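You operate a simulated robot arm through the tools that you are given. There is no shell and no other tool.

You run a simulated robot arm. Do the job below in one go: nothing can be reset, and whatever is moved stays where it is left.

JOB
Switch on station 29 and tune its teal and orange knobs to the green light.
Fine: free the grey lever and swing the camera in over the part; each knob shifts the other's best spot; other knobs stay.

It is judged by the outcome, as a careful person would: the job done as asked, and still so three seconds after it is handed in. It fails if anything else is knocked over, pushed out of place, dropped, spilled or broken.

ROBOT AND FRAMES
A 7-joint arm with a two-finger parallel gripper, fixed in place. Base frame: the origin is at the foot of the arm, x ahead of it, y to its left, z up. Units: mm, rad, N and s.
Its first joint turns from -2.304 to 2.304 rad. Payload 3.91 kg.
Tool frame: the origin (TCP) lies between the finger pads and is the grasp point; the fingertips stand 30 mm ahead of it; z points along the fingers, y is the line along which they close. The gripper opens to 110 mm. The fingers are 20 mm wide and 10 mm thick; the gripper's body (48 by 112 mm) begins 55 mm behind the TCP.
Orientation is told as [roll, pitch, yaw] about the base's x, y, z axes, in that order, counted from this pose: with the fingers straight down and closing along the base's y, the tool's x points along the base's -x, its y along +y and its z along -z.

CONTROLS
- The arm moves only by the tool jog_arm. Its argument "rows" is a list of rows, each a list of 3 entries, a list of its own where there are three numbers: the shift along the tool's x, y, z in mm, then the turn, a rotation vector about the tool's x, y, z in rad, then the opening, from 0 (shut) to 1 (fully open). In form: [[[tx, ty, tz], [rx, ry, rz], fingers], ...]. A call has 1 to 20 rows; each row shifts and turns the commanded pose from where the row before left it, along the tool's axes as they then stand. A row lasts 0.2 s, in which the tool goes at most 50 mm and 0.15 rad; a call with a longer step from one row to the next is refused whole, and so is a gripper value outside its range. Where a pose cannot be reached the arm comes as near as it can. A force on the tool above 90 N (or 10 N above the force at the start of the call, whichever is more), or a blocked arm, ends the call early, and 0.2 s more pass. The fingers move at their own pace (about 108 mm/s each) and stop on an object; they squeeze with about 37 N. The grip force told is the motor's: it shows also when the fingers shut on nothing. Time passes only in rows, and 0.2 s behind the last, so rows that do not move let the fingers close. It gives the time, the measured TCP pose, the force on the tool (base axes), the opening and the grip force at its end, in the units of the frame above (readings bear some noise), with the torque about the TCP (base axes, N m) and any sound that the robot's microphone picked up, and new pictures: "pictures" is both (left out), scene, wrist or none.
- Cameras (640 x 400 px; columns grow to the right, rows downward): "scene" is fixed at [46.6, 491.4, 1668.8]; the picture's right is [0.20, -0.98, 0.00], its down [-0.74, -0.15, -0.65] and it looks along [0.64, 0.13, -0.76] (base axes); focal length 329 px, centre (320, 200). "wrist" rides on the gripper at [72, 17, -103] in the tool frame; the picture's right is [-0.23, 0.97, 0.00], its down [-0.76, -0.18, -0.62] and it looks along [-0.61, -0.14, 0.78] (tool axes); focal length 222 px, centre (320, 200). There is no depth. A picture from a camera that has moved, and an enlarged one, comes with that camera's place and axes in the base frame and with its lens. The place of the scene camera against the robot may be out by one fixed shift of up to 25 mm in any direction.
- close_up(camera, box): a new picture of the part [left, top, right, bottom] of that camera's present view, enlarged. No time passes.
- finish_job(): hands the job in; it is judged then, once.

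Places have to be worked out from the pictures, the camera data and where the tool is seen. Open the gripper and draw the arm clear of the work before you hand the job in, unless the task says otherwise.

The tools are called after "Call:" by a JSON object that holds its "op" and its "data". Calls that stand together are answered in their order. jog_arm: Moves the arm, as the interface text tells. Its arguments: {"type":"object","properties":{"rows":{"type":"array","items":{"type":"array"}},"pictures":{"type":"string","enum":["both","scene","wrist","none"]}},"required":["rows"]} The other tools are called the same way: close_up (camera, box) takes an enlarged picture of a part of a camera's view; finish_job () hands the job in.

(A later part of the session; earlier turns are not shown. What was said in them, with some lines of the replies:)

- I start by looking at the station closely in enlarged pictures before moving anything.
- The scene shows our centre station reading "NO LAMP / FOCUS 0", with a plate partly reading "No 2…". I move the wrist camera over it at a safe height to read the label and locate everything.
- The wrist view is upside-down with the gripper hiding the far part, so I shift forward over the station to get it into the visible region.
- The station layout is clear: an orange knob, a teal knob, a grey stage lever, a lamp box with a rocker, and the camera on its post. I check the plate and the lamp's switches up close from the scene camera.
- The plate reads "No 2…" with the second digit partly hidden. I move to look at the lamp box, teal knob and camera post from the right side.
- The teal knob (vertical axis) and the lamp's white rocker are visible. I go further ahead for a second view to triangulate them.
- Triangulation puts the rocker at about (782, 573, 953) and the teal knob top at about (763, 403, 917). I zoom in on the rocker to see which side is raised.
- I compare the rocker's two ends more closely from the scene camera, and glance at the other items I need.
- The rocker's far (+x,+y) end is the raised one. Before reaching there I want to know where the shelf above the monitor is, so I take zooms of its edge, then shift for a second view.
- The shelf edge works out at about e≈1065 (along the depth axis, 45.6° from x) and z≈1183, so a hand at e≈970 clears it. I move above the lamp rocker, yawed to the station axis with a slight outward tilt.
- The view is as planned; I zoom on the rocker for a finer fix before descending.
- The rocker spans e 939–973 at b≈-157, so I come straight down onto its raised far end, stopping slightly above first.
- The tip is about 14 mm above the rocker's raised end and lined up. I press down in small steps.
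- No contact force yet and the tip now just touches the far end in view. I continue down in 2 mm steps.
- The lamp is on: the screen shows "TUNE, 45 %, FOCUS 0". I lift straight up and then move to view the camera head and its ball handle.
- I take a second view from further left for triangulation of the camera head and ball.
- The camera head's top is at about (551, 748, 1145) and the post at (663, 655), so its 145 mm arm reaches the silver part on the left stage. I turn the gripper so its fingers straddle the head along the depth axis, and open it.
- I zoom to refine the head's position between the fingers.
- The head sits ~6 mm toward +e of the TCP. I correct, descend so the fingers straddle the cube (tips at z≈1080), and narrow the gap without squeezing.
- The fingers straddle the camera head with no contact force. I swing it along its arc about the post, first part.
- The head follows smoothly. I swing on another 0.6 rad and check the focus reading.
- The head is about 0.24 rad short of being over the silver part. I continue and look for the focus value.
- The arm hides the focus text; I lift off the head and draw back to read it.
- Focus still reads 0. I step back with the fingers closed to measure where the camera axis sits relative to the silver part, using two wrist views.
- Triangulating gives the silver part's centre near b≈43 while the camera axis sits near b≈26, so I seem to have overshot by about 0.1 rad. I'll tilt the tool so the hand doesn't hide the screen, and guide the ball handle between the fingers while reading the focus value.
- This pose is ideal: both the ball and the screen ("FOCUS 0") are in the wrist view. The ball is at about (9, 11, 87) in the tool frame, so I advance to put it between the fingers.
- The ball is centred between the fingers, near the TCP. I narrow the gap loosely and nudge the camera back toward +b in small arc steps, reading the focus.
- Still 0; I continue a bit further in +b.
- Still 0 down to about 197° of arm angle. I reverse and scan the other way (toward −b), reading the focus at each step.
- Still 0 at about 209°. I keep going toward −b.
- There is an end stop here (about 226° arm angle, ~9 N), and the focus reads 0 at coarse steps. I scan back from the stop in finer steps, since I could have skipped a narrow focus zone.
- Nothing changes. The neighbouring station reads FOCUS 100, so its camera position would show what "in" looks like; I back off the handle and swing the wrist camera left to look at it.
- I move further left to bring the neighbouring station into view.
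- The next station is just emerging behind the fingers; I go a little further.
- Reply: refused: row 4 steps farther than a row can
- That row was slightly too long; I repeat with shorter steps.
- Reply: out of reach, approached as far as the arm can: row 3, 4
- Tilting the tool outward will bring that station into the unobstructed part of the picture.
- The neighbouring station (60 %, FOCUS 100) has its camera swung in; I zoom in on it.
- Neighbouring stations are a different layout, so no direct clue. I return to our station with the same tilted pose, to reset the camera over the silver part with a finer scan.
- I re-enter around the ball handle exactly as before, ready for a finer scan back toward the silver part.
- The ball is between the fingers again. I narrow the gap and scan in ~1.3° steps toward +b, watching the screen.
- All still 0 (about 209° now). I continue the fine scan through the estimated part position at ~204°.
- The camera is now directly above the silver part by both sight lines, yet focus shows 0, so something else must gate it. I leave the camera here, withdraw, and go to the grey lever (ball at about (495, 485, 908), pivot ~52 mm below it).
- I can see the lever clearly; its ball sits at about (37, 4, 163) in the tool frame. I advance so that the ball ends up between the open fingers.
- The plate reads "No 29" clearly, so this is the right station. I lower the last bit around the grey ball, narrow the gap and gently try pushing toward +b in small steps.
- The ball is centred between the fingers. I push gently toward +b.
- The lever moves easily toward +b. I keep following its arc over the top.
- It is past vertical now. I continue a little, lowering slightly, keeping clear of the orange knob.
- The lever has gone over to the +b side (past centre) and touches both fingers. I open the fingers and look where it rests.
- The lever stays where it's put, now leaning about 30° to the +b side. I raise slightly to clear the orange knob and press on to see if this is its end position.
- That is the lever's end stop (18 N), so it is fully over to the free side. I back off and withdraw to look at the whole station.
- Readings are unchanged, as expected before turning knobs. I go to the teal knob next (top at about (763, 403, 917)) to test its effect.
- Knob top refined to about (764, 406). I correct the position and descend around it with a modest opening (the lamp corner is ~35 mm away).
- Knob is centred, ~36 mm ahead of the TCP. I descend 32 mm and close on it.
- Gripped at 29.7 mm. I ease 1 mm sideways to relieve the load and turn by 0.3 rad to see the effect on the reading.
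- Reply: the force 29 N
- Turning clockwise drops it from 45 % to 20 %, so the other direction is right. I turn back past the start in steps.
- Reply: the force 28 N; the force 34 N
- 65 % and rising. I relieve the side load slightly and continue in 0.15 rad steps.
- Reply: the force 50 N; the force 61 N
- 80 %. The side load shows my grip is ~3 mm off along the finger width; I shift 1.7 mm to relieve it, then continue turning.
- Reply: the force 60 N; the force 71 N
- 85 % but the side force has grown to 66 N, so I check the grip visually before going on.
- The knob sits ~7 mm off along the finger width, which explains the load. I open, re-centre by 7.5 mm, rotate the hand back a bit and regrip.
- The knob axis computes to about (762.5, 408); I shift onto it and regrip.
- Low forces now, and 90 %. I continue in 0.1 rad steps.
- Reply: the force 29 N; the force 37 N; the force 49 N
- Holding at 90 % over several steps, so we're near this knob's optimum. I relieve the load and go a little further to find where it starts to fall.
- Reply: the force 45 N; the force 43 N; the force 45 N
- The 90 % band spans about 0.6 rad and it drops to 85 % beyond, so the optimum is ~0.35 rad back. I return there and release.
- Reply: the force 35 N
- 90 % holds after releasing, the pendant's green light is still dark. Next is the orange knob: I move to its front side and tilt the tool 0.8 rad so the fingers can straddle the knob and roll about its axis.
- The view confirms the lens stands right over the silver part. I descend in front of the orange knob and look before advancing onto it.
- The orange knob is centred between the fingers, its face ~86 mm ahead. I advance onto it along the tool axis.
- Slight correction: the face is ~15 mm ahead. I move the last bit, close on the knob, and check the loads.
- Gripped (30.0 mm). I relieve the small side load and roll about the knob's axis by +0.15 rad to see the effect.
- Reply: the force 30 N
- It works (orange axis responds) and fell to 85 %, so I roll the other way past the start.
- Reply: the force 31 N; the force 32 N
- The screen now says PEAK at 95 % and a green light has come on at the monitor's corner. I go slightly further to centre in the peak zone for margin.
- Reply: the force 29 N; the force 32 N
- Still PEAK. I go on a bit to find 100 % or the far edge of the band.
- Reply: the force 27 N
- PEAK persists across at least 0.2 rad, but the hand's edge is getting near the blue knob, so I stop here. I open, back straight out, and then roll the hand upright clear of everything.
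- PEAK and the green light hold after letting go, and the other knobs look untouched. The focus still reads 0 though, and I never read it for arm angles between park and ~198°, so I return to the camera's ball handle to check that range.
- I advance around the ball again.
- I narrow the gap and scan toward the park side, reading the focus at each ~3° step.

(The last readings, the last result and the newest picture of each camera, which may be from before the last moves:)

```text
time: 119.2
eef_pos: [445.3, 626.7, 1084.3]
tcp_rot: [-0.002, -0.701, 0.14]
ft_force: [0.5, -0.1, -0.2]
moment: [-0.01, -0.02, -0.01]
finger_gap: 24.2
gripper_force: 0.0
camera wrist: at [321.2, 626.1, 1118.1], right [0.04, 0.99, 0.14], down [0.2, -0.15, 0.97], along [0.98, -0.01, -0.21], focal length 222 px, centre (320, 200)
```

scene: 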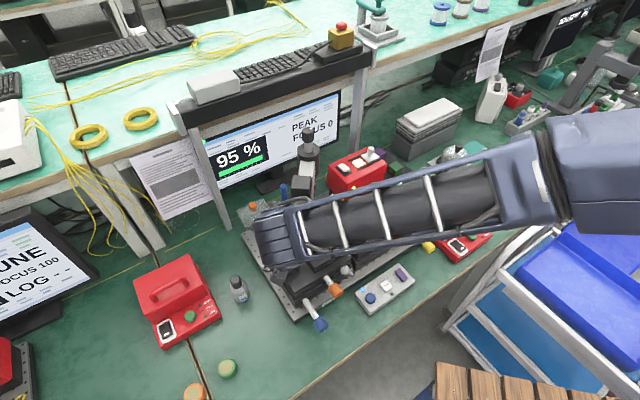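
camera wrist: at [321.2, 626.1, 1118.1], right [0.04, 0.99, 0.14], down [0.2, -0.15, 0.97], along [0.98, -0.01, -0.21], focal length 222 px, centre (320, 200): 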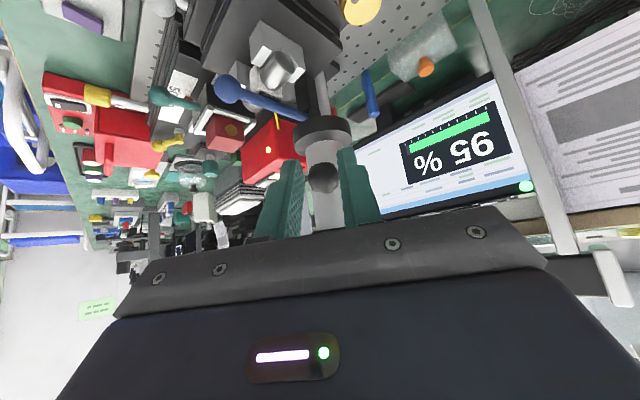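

Focus stays 0 here too, and there is nothing below the lens in this range. I swing the camera back in, over the part and on to its end stop once more (the lever is free now) to re-check the reading there.

Call:
{"op": "jog_arm", "data": {"rows": [[[0, -10.2, 0.3], [-0.0322, 0, -0.0383], 0.22], [[0, -10.2, 0.3], [-0.0322, 0, -0.0383], 0.22], [[0, -10.2, 0.3], [-0.0322, 0, -0.0383], 0.22], [[0, -10.2, 0.3], [-0.0322, 0, -0.0383], 0.22], [[0, -10.2, 0.3], [-0.0322, 0, -0.0383], 0.22], [[0, -10.2, 0.3], [-0.0322, 0, -0.0383], 0.22], [[0, -10.2, 0.3], [-0.0322, 0, -0.0383], 0.22], [[0, -10.2, 0.3], [-0.0322, 0, -0.0383], 0.22], [[0, -10.2, 0.3], [-0.0322, 0, -0.0383], 0.22], [[0, -10.2, 0.3], [-0.0322, 0, -0.0383], 0.22], [[0, -10.2, 0.3], [-0.0322, 0, -0.0383], 0.22], [[0, -10.2, 0.3], [-0.0322, 0, -0.0383], 0.22], [[0, 0, 0], [0, 0, 0], 0.22]], "pictures": "both"}}

Call:
{"op": "close_up", "data": {"camera": "scene", "box": [180, 80, 360, 190]}}

```text
time: 122.0
eef_pos: [496.5, 519.1, 1085.2]
tcp_rot: [-0.004, -0.698, 0.741]
ft_force: [0.5, -1.4, -0.3]
moment: [-0.01, -0.01, -0.03]
finger_gap: 24.5
gripper_force: 0.2
camera wrist: at [395.3, 448.9, 1117.5], right [-0.53, 0.84, 0.14], down [0.25, -0.01, 0.97], along [0.81, 0.55, -0.21], focal length 222 px, centre (320, 200)
```

scene: 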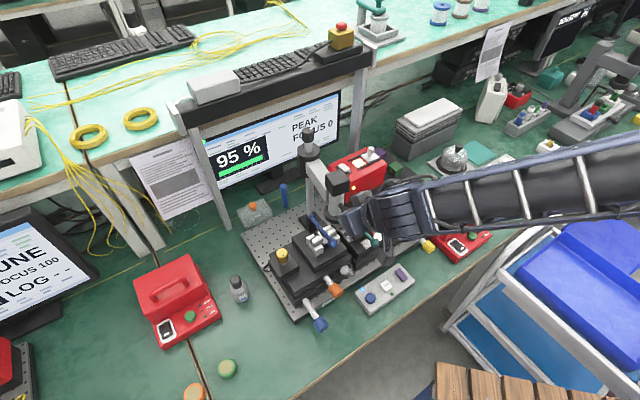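
wrist: 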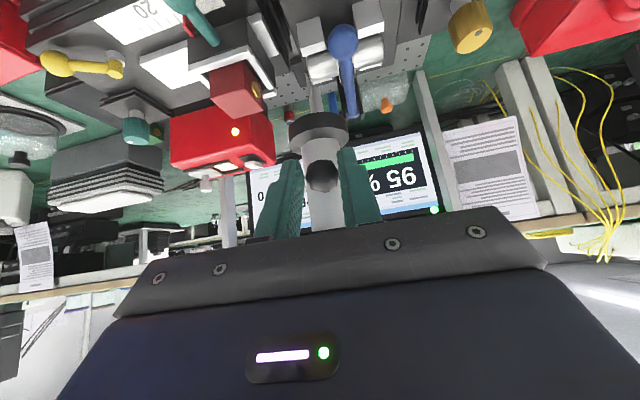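

```text
3.56 times, centred on (270, 135) of scene
camera zoom: at [46.6, 491.4, 1668.8], right [0.2, -0.98, 0.0], down [-0.74, -0.15, -0.65], along [0.64, 0.13, -0.76], focal length 1170 px, centre (498, 431)
```

zoom: 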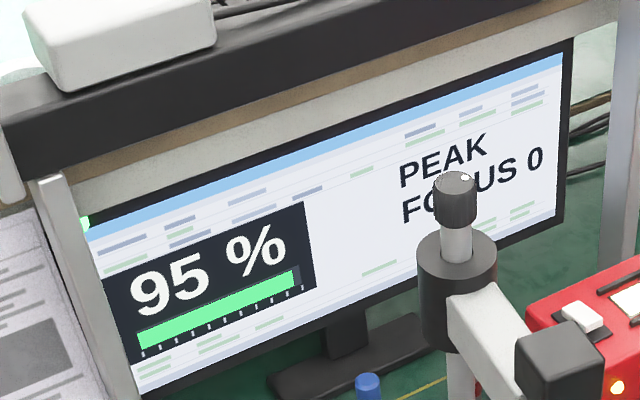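

PEAK, focus still 0 at ~221°. I push gently on to the stop, watching the force.

Call:
{"op": "jog_arm", "data": {"rows": [[[0, -7, 0.2], [-0.0225, 0, -0.0268], 0.22], [[0, -5, 0.2], [-0.0161, 0, -0.0191], 0.22], [[0, 0, 0], [0, 0, 0], 0.22]], "pictures": "none"}}

Call:
{"op": "jog_arm", "data": {"rows": [[[0, -5, 0.2], [-0.0161, 0, -0.0191], 0.22], [[0, -5, 0.2], [-0.0161, 0, -0.0191], 0.22], [[0, 0, 0], [0, 0, 0], 0.22]], "pictures": "wrist"}}

Call:
{"op": "close_up", "data": {"camera": "scene", "box": [180, 80, 360, 190]}}

Call:
{"op": "close_up", "data": {"camera": "scene", "box": [290, 120, 390, 260]}}

```text
time: 122.8
eef_pos: [505.1, 509.4, 1083.0]
tcp_rot: [-0.006, -0.699, 0.8]
ft_force: [0.4, -0.4, 0.1]
moment: [0.01, -0.01, 0.02]
finger_gap: 24.1
gripper_force: 0.1
```

```text
time: 123.6
eef_pos: [512.7, 502.8, 1084.5]
tcp_rot: [-0.003, -0.701, 0.849]
ft_force: [0.0, -0.5, 0.1]
moment: [0.01, -0.03, -0.01]
finger_gap: 24.3
gripper_force: 0.0
camera wrist: at [419.3, 422.8, 1116.7], right [-0.62, 0.77, 0.14], down [0.25, 0.02, 0.97], along [0.75, 0.63, -0.21], focal length 222 px, centre (320, 200)
```

wrist: 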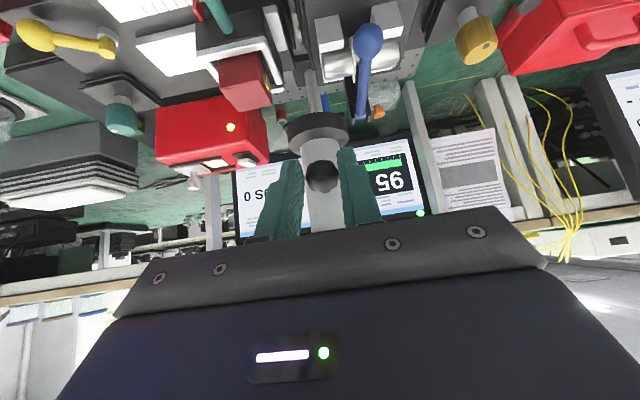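

```text
3.56 times, centred on (270, 135) of scene
camera zoom: at [46.6, 491.4, 1668.8], right [0.2, -0.98, 0.0], down [-0.74, -0.15, -0.65], along [0.64, 0.13, -0.76], focal length 1170 px, centre (498, 431)
```

zoom: 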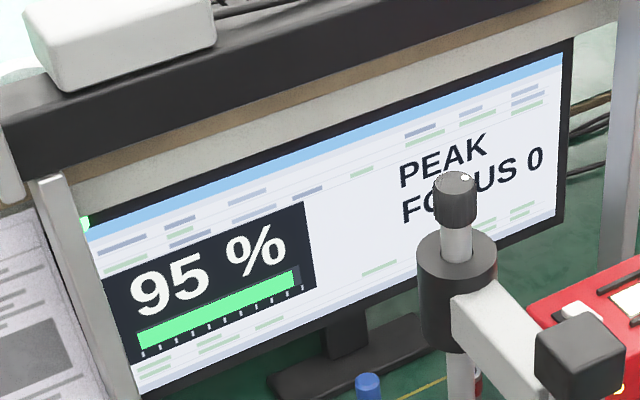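

```text
2.86 times, centred on (340, 190) of scene
camera zoom: at [46.6, 491.4, 1668.8], right [0.2, -0.98, 0.0], down [-0.74, -0.15, -0.65], along [0.64, 0.13, -0.76], focal length 940 px, centre (263, 229)
```

zoom: 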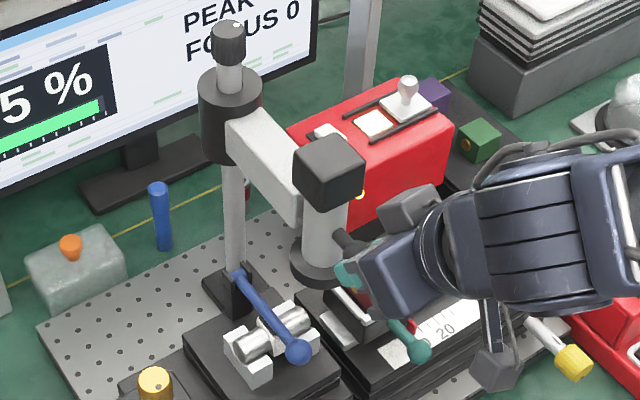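

No resistance yet. I continue in small steps.

Call:
{"op": "jog_arm", "data": {"rows": [[[0, -5, 0.2], [-0.0161, 0, -0.0191], 0.22], [[0, -5, 0.2], [-0.0161, 0, -0.0191], 0.22], [[0, 0, 0], [0, 0, 0], 0.22]], "pictures": "none"}}

Call:
{"op": "close_up", "data": {"camera": "scene", "box": [280, 100, 360, 150]}}

Call:
{"op": "jog_arm", "data": {"rows": [[[0, -4, 0.2], [-0.013, 0, -0.0154], 0.22], [[0, 0, 0], [0, 0, 0], 0.22]], "pictures": "wrist"}}

Call:
{"op": "close_up", "data": {"camera": "scene", "box": [280, 100, 360, 150]}}

Call:
{"op": "close_up", "data": {"camera": "scene", "box": [290, 120, 390, 260]}}

```text
time: 124.4
eef_pos: [518.6, 496.6, 1083.7]
tcp_rot: [-0.003, -0.7, 0.902]
ft_force: [-4.9, 6.7, 1.9]
moment: [0.15, 0.05, 0.14]
finger_gap: 28.3
gripper_force: 4.3
```

```text
8.00 times, centred on (320, 125) of scene
camera zoom: at [46.6, 491.4, 1668.8], right [0.2, -0.98, 0.0], down [-0.74, -0.15, -0.65], along [0.64, 0.13, -0.76], focal length 2631 px, centre (320, 800)
```

zoom: 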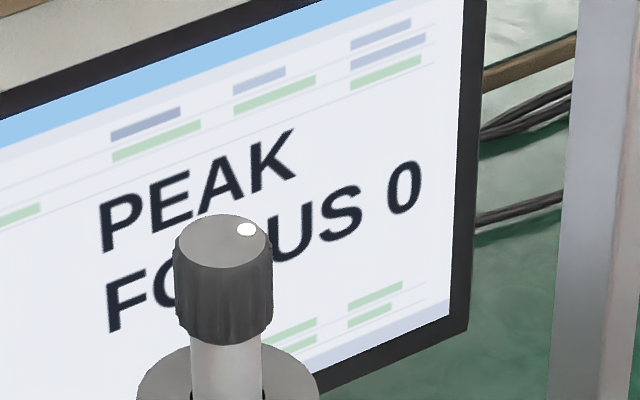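

```text
time: 125.0
eef_pos: [521.8, 496.0, 1082.4]
tcp_rot: [-0.004, -0.7, 0.924]
ft_force: [-14.0, 15.1, 5.4]
moment: [0.36, 0.15, 0.34]
finger_gap: 34.5
gripper_force: 10.1
camera wrist: at [434.2, 408.7, 1115.3], right [-0.67, 0.73, 0.14], down [0.25, 0.04, 0.97], along [0.7, 0.68, -0.21], focal length 222 px, centre (320, 200)
```

wrist: 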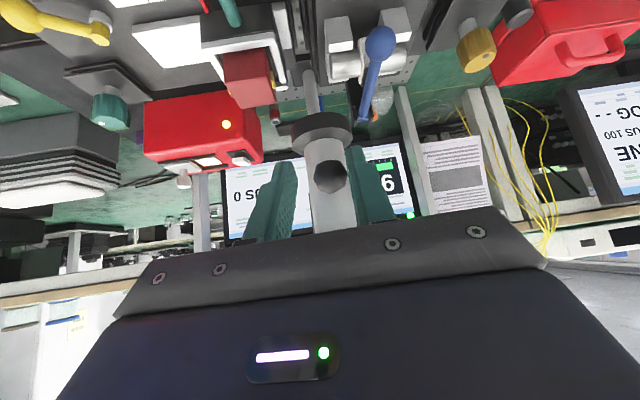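

```text
8.00 times, centred on (320, 125) of scene
camera zoom: at [46.6, 491.4, 1668.8], right [0.2, -0.98, 0.0], down [-0.74, -0.15, -0.65], along [0.64, 0.13, -0.76], focal length 2631 px, centre (320, 800)
```

zoom: 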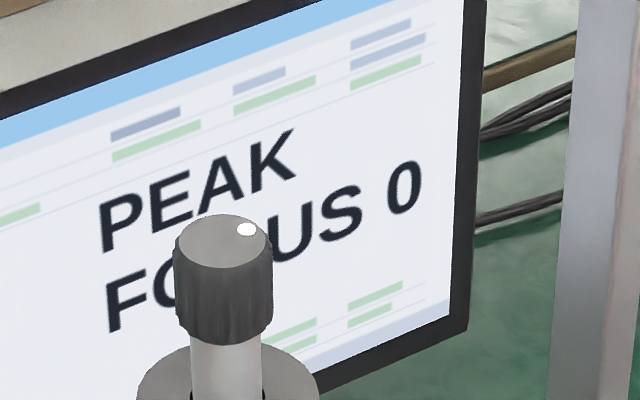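

```text
2.86 times, centred on (340, 190) of scene
camera zoom: at [46.6, 491.4, 1668.8], right [0.2, -0.98, 0.0], down [-0.74, -0.15, -0.65], along [0.64, 0.13, -0.76], focal length 940 px, centre (263, 229)
```

zoom: 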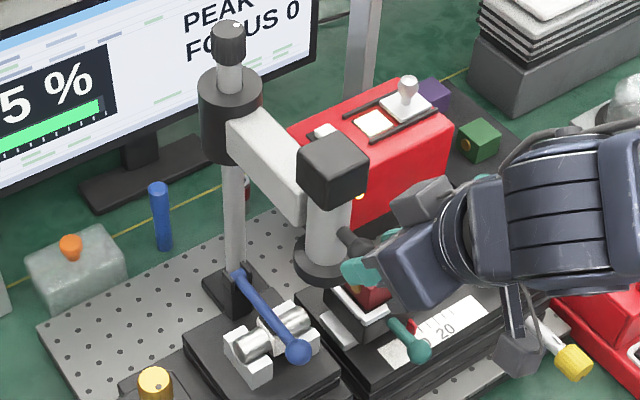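

The stop is firm again (~20 N), so this is the camera's fully swung-in position, with the lens right over the coupling spot between the silver piece and the red cube. I leave it there, open, back out, and lift clear.

Call:
{"op": "jog_arm", "data": {"rows": [[[0, 4, 0], [0, 0, 0], 0.45], [[0, 0, 0], [0, 0, 0], 0.45], [[0, 0, -35], [0, 0, 0], 0.45], [[0, 0, -40], [0, 0, 0], 0.45], [[0, 0, -45], [0, 0, 0], 0.45], [[-20, -20, -35], [0, 0.14, 0], 0.45], [[-20, -20, -35], [0, 0.14, 0], 0.45], [[0, -30, -35], [0, 0.14, 0], 0.45], [[0, -40, -20], [0, 0.14, 0], 0.45], [[0, -45, 0], [0, 0.14, 0], 0.45], [[0, 0, 0], [0, 0, 0], 0.45], [[0, 0, 0], [0, 0, 0], 0.45]], "pictures": "both"}}

Call:
{"op": "close_up", "data": {"camera": "scene", "box": [180, 80, 360, 190]}}

Call:
{"op": "close_up", "data": {"camera": "scene", "box": [240, 150, 460, 330]}}

```text
time: 127.6
eef_pos: [576.9, 316.8, 1303.5]
tcp_rot: [-0.003, 0.002, 0.918]
ft_force: [0.5, -0.2, -0.5]
moment: [-0.01, 0.02, -0.02]
finger_gap: 49.6
gripper_force: 0.0
camera wrist: at [519.5, 270.1, 1407.0], right [-0.64, 0.77, 0.0], down [0.6, 0.5, 0.62], along [0.48, 0.39, -0.78], focal length 222 px, centre (320, 200)
```

scene: 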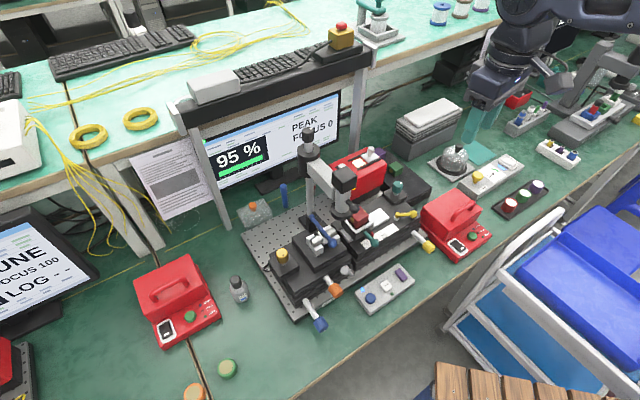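
wrist: 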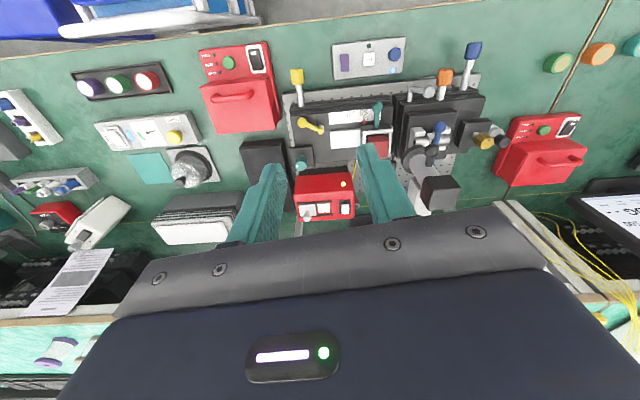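

```text
3.56 times, centred on (270, 135) of scene
camera zoom: at [46.6, 491.4, 1668.8], right [0.2, -0.98, 0.0], down [-0.74, -0.15, -0.65], along [0.64, 0.13, -0.76], focal length 1170 px, centre (498, 431)
```

zoom: 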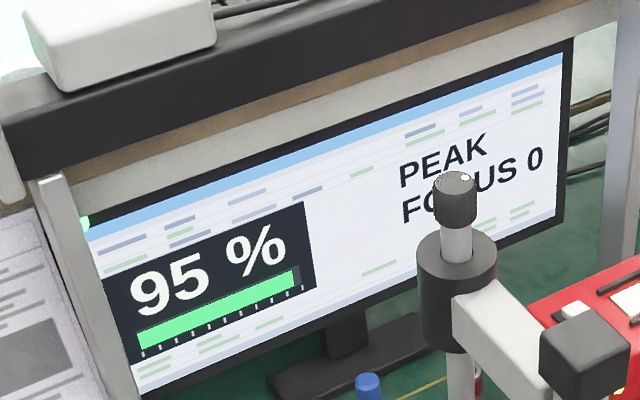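

```text
2.22 times, centred on (350, 240) of scene
camera zoom: at [46.6, 491.4, 1668.8], right [0.2, -0.98, 0.0], down [-0.74, -0.15, -0.65], along [0.64, 0.13, -0.76], focal length 731 px, centre (253, 111)
```

zoom: 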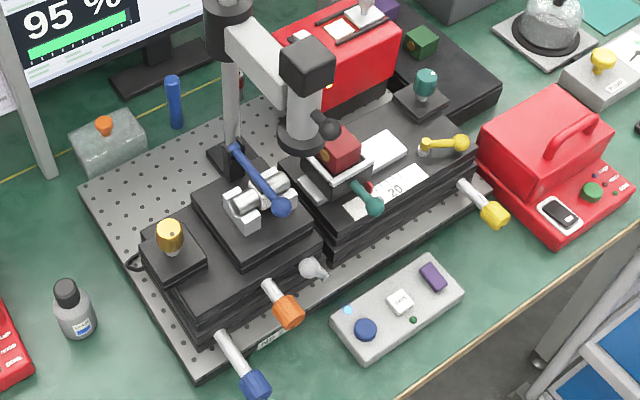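

Everything is standing and PEAK holds with the arm clear. One last look at the green indicator and the untouched knobs.

Call:
{"op": "close_up", "data": {"camera": "scene", "box": [190, 130, 222, 150]}}

Call:
{"op": "close_up", "data": {"camera": "scene", "box": [250, 220, 410, 340]}}

```text
16.00 times, centred on (206, 140) of scene
camera zoom: at [46.6, 491.4, 1668.8], right [0.2, -0.98, 0.0], down [-0.74, -0.15, -0.65], along [0.64, 0.13, -0.76], focal length 5263 px, centre (2144, 1160)
```

zoom: 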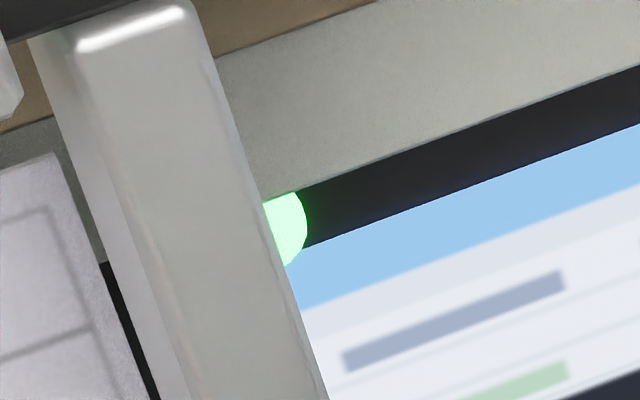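

```text
3.33 times, centred on (330, 280) of scene
camera zoom: at [46.6, 491.4, 1668.8], right [0.2, -0.98, 0.0], down [-0.74, -0.15, -0.65], along [0.64, 0.13, -0.76], focal length 1096 px, centre (287, -67)
```

zoom: 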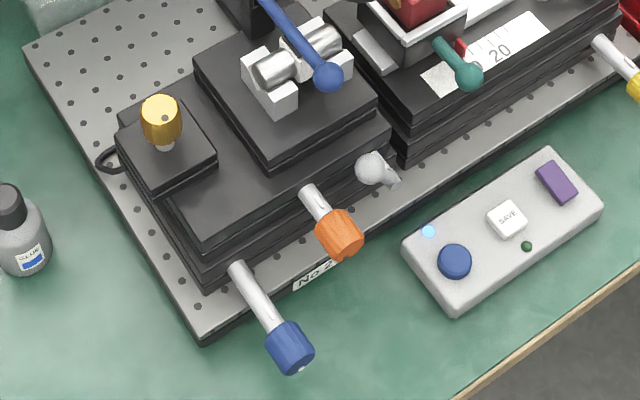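

The monitor's green light is on with PEAK at 95 %. The other knobs match their starting look, and the arm is clear with its gripper open, so I hand the job in.

Call:
{"op": "finish_job", "data": {}}

```text
The job is handed in.
```

Station 29 is switched on and its teal and orange knobs are tuned. The screen shows PEAK at 95 % and the green light on the monitor is on. It stayed on after I let go of the knobs and drew the arm clear.

- **Lamp:** the rocker on the red lamp box is on; the screen went from "NO LAMP" to "TUNE" when I pressed it.
- **Grey lever:** it is over at its free end. I freed it before touching the orange knob, and the orange axis responded.
- **Knobs:** the teal knob took the signal from 45 % to 90 %, and the orange knob brought it to PEAK. PEAK held over about 0.2 rad of the orange knob, so there is some margin.
- **Camera:** it is swung in to its end stop. There the lens sits over the gap between the silver piece and the red cube, not directly over either one.
- **Focus still reads 0:** I could not get the FOCUS reading above 0 anywhere I checked, from about 188° round to the stop at about 226°. I did not turn the knob on top of the camera post, because you said other knobs stay. If FOCUS matters to you, that knob is the likely cause, but I did not confirm it.

I saw nothing knocked over or moved out of place. The pendant's small green LED by SAVE is still dark; I did not press SAVE.
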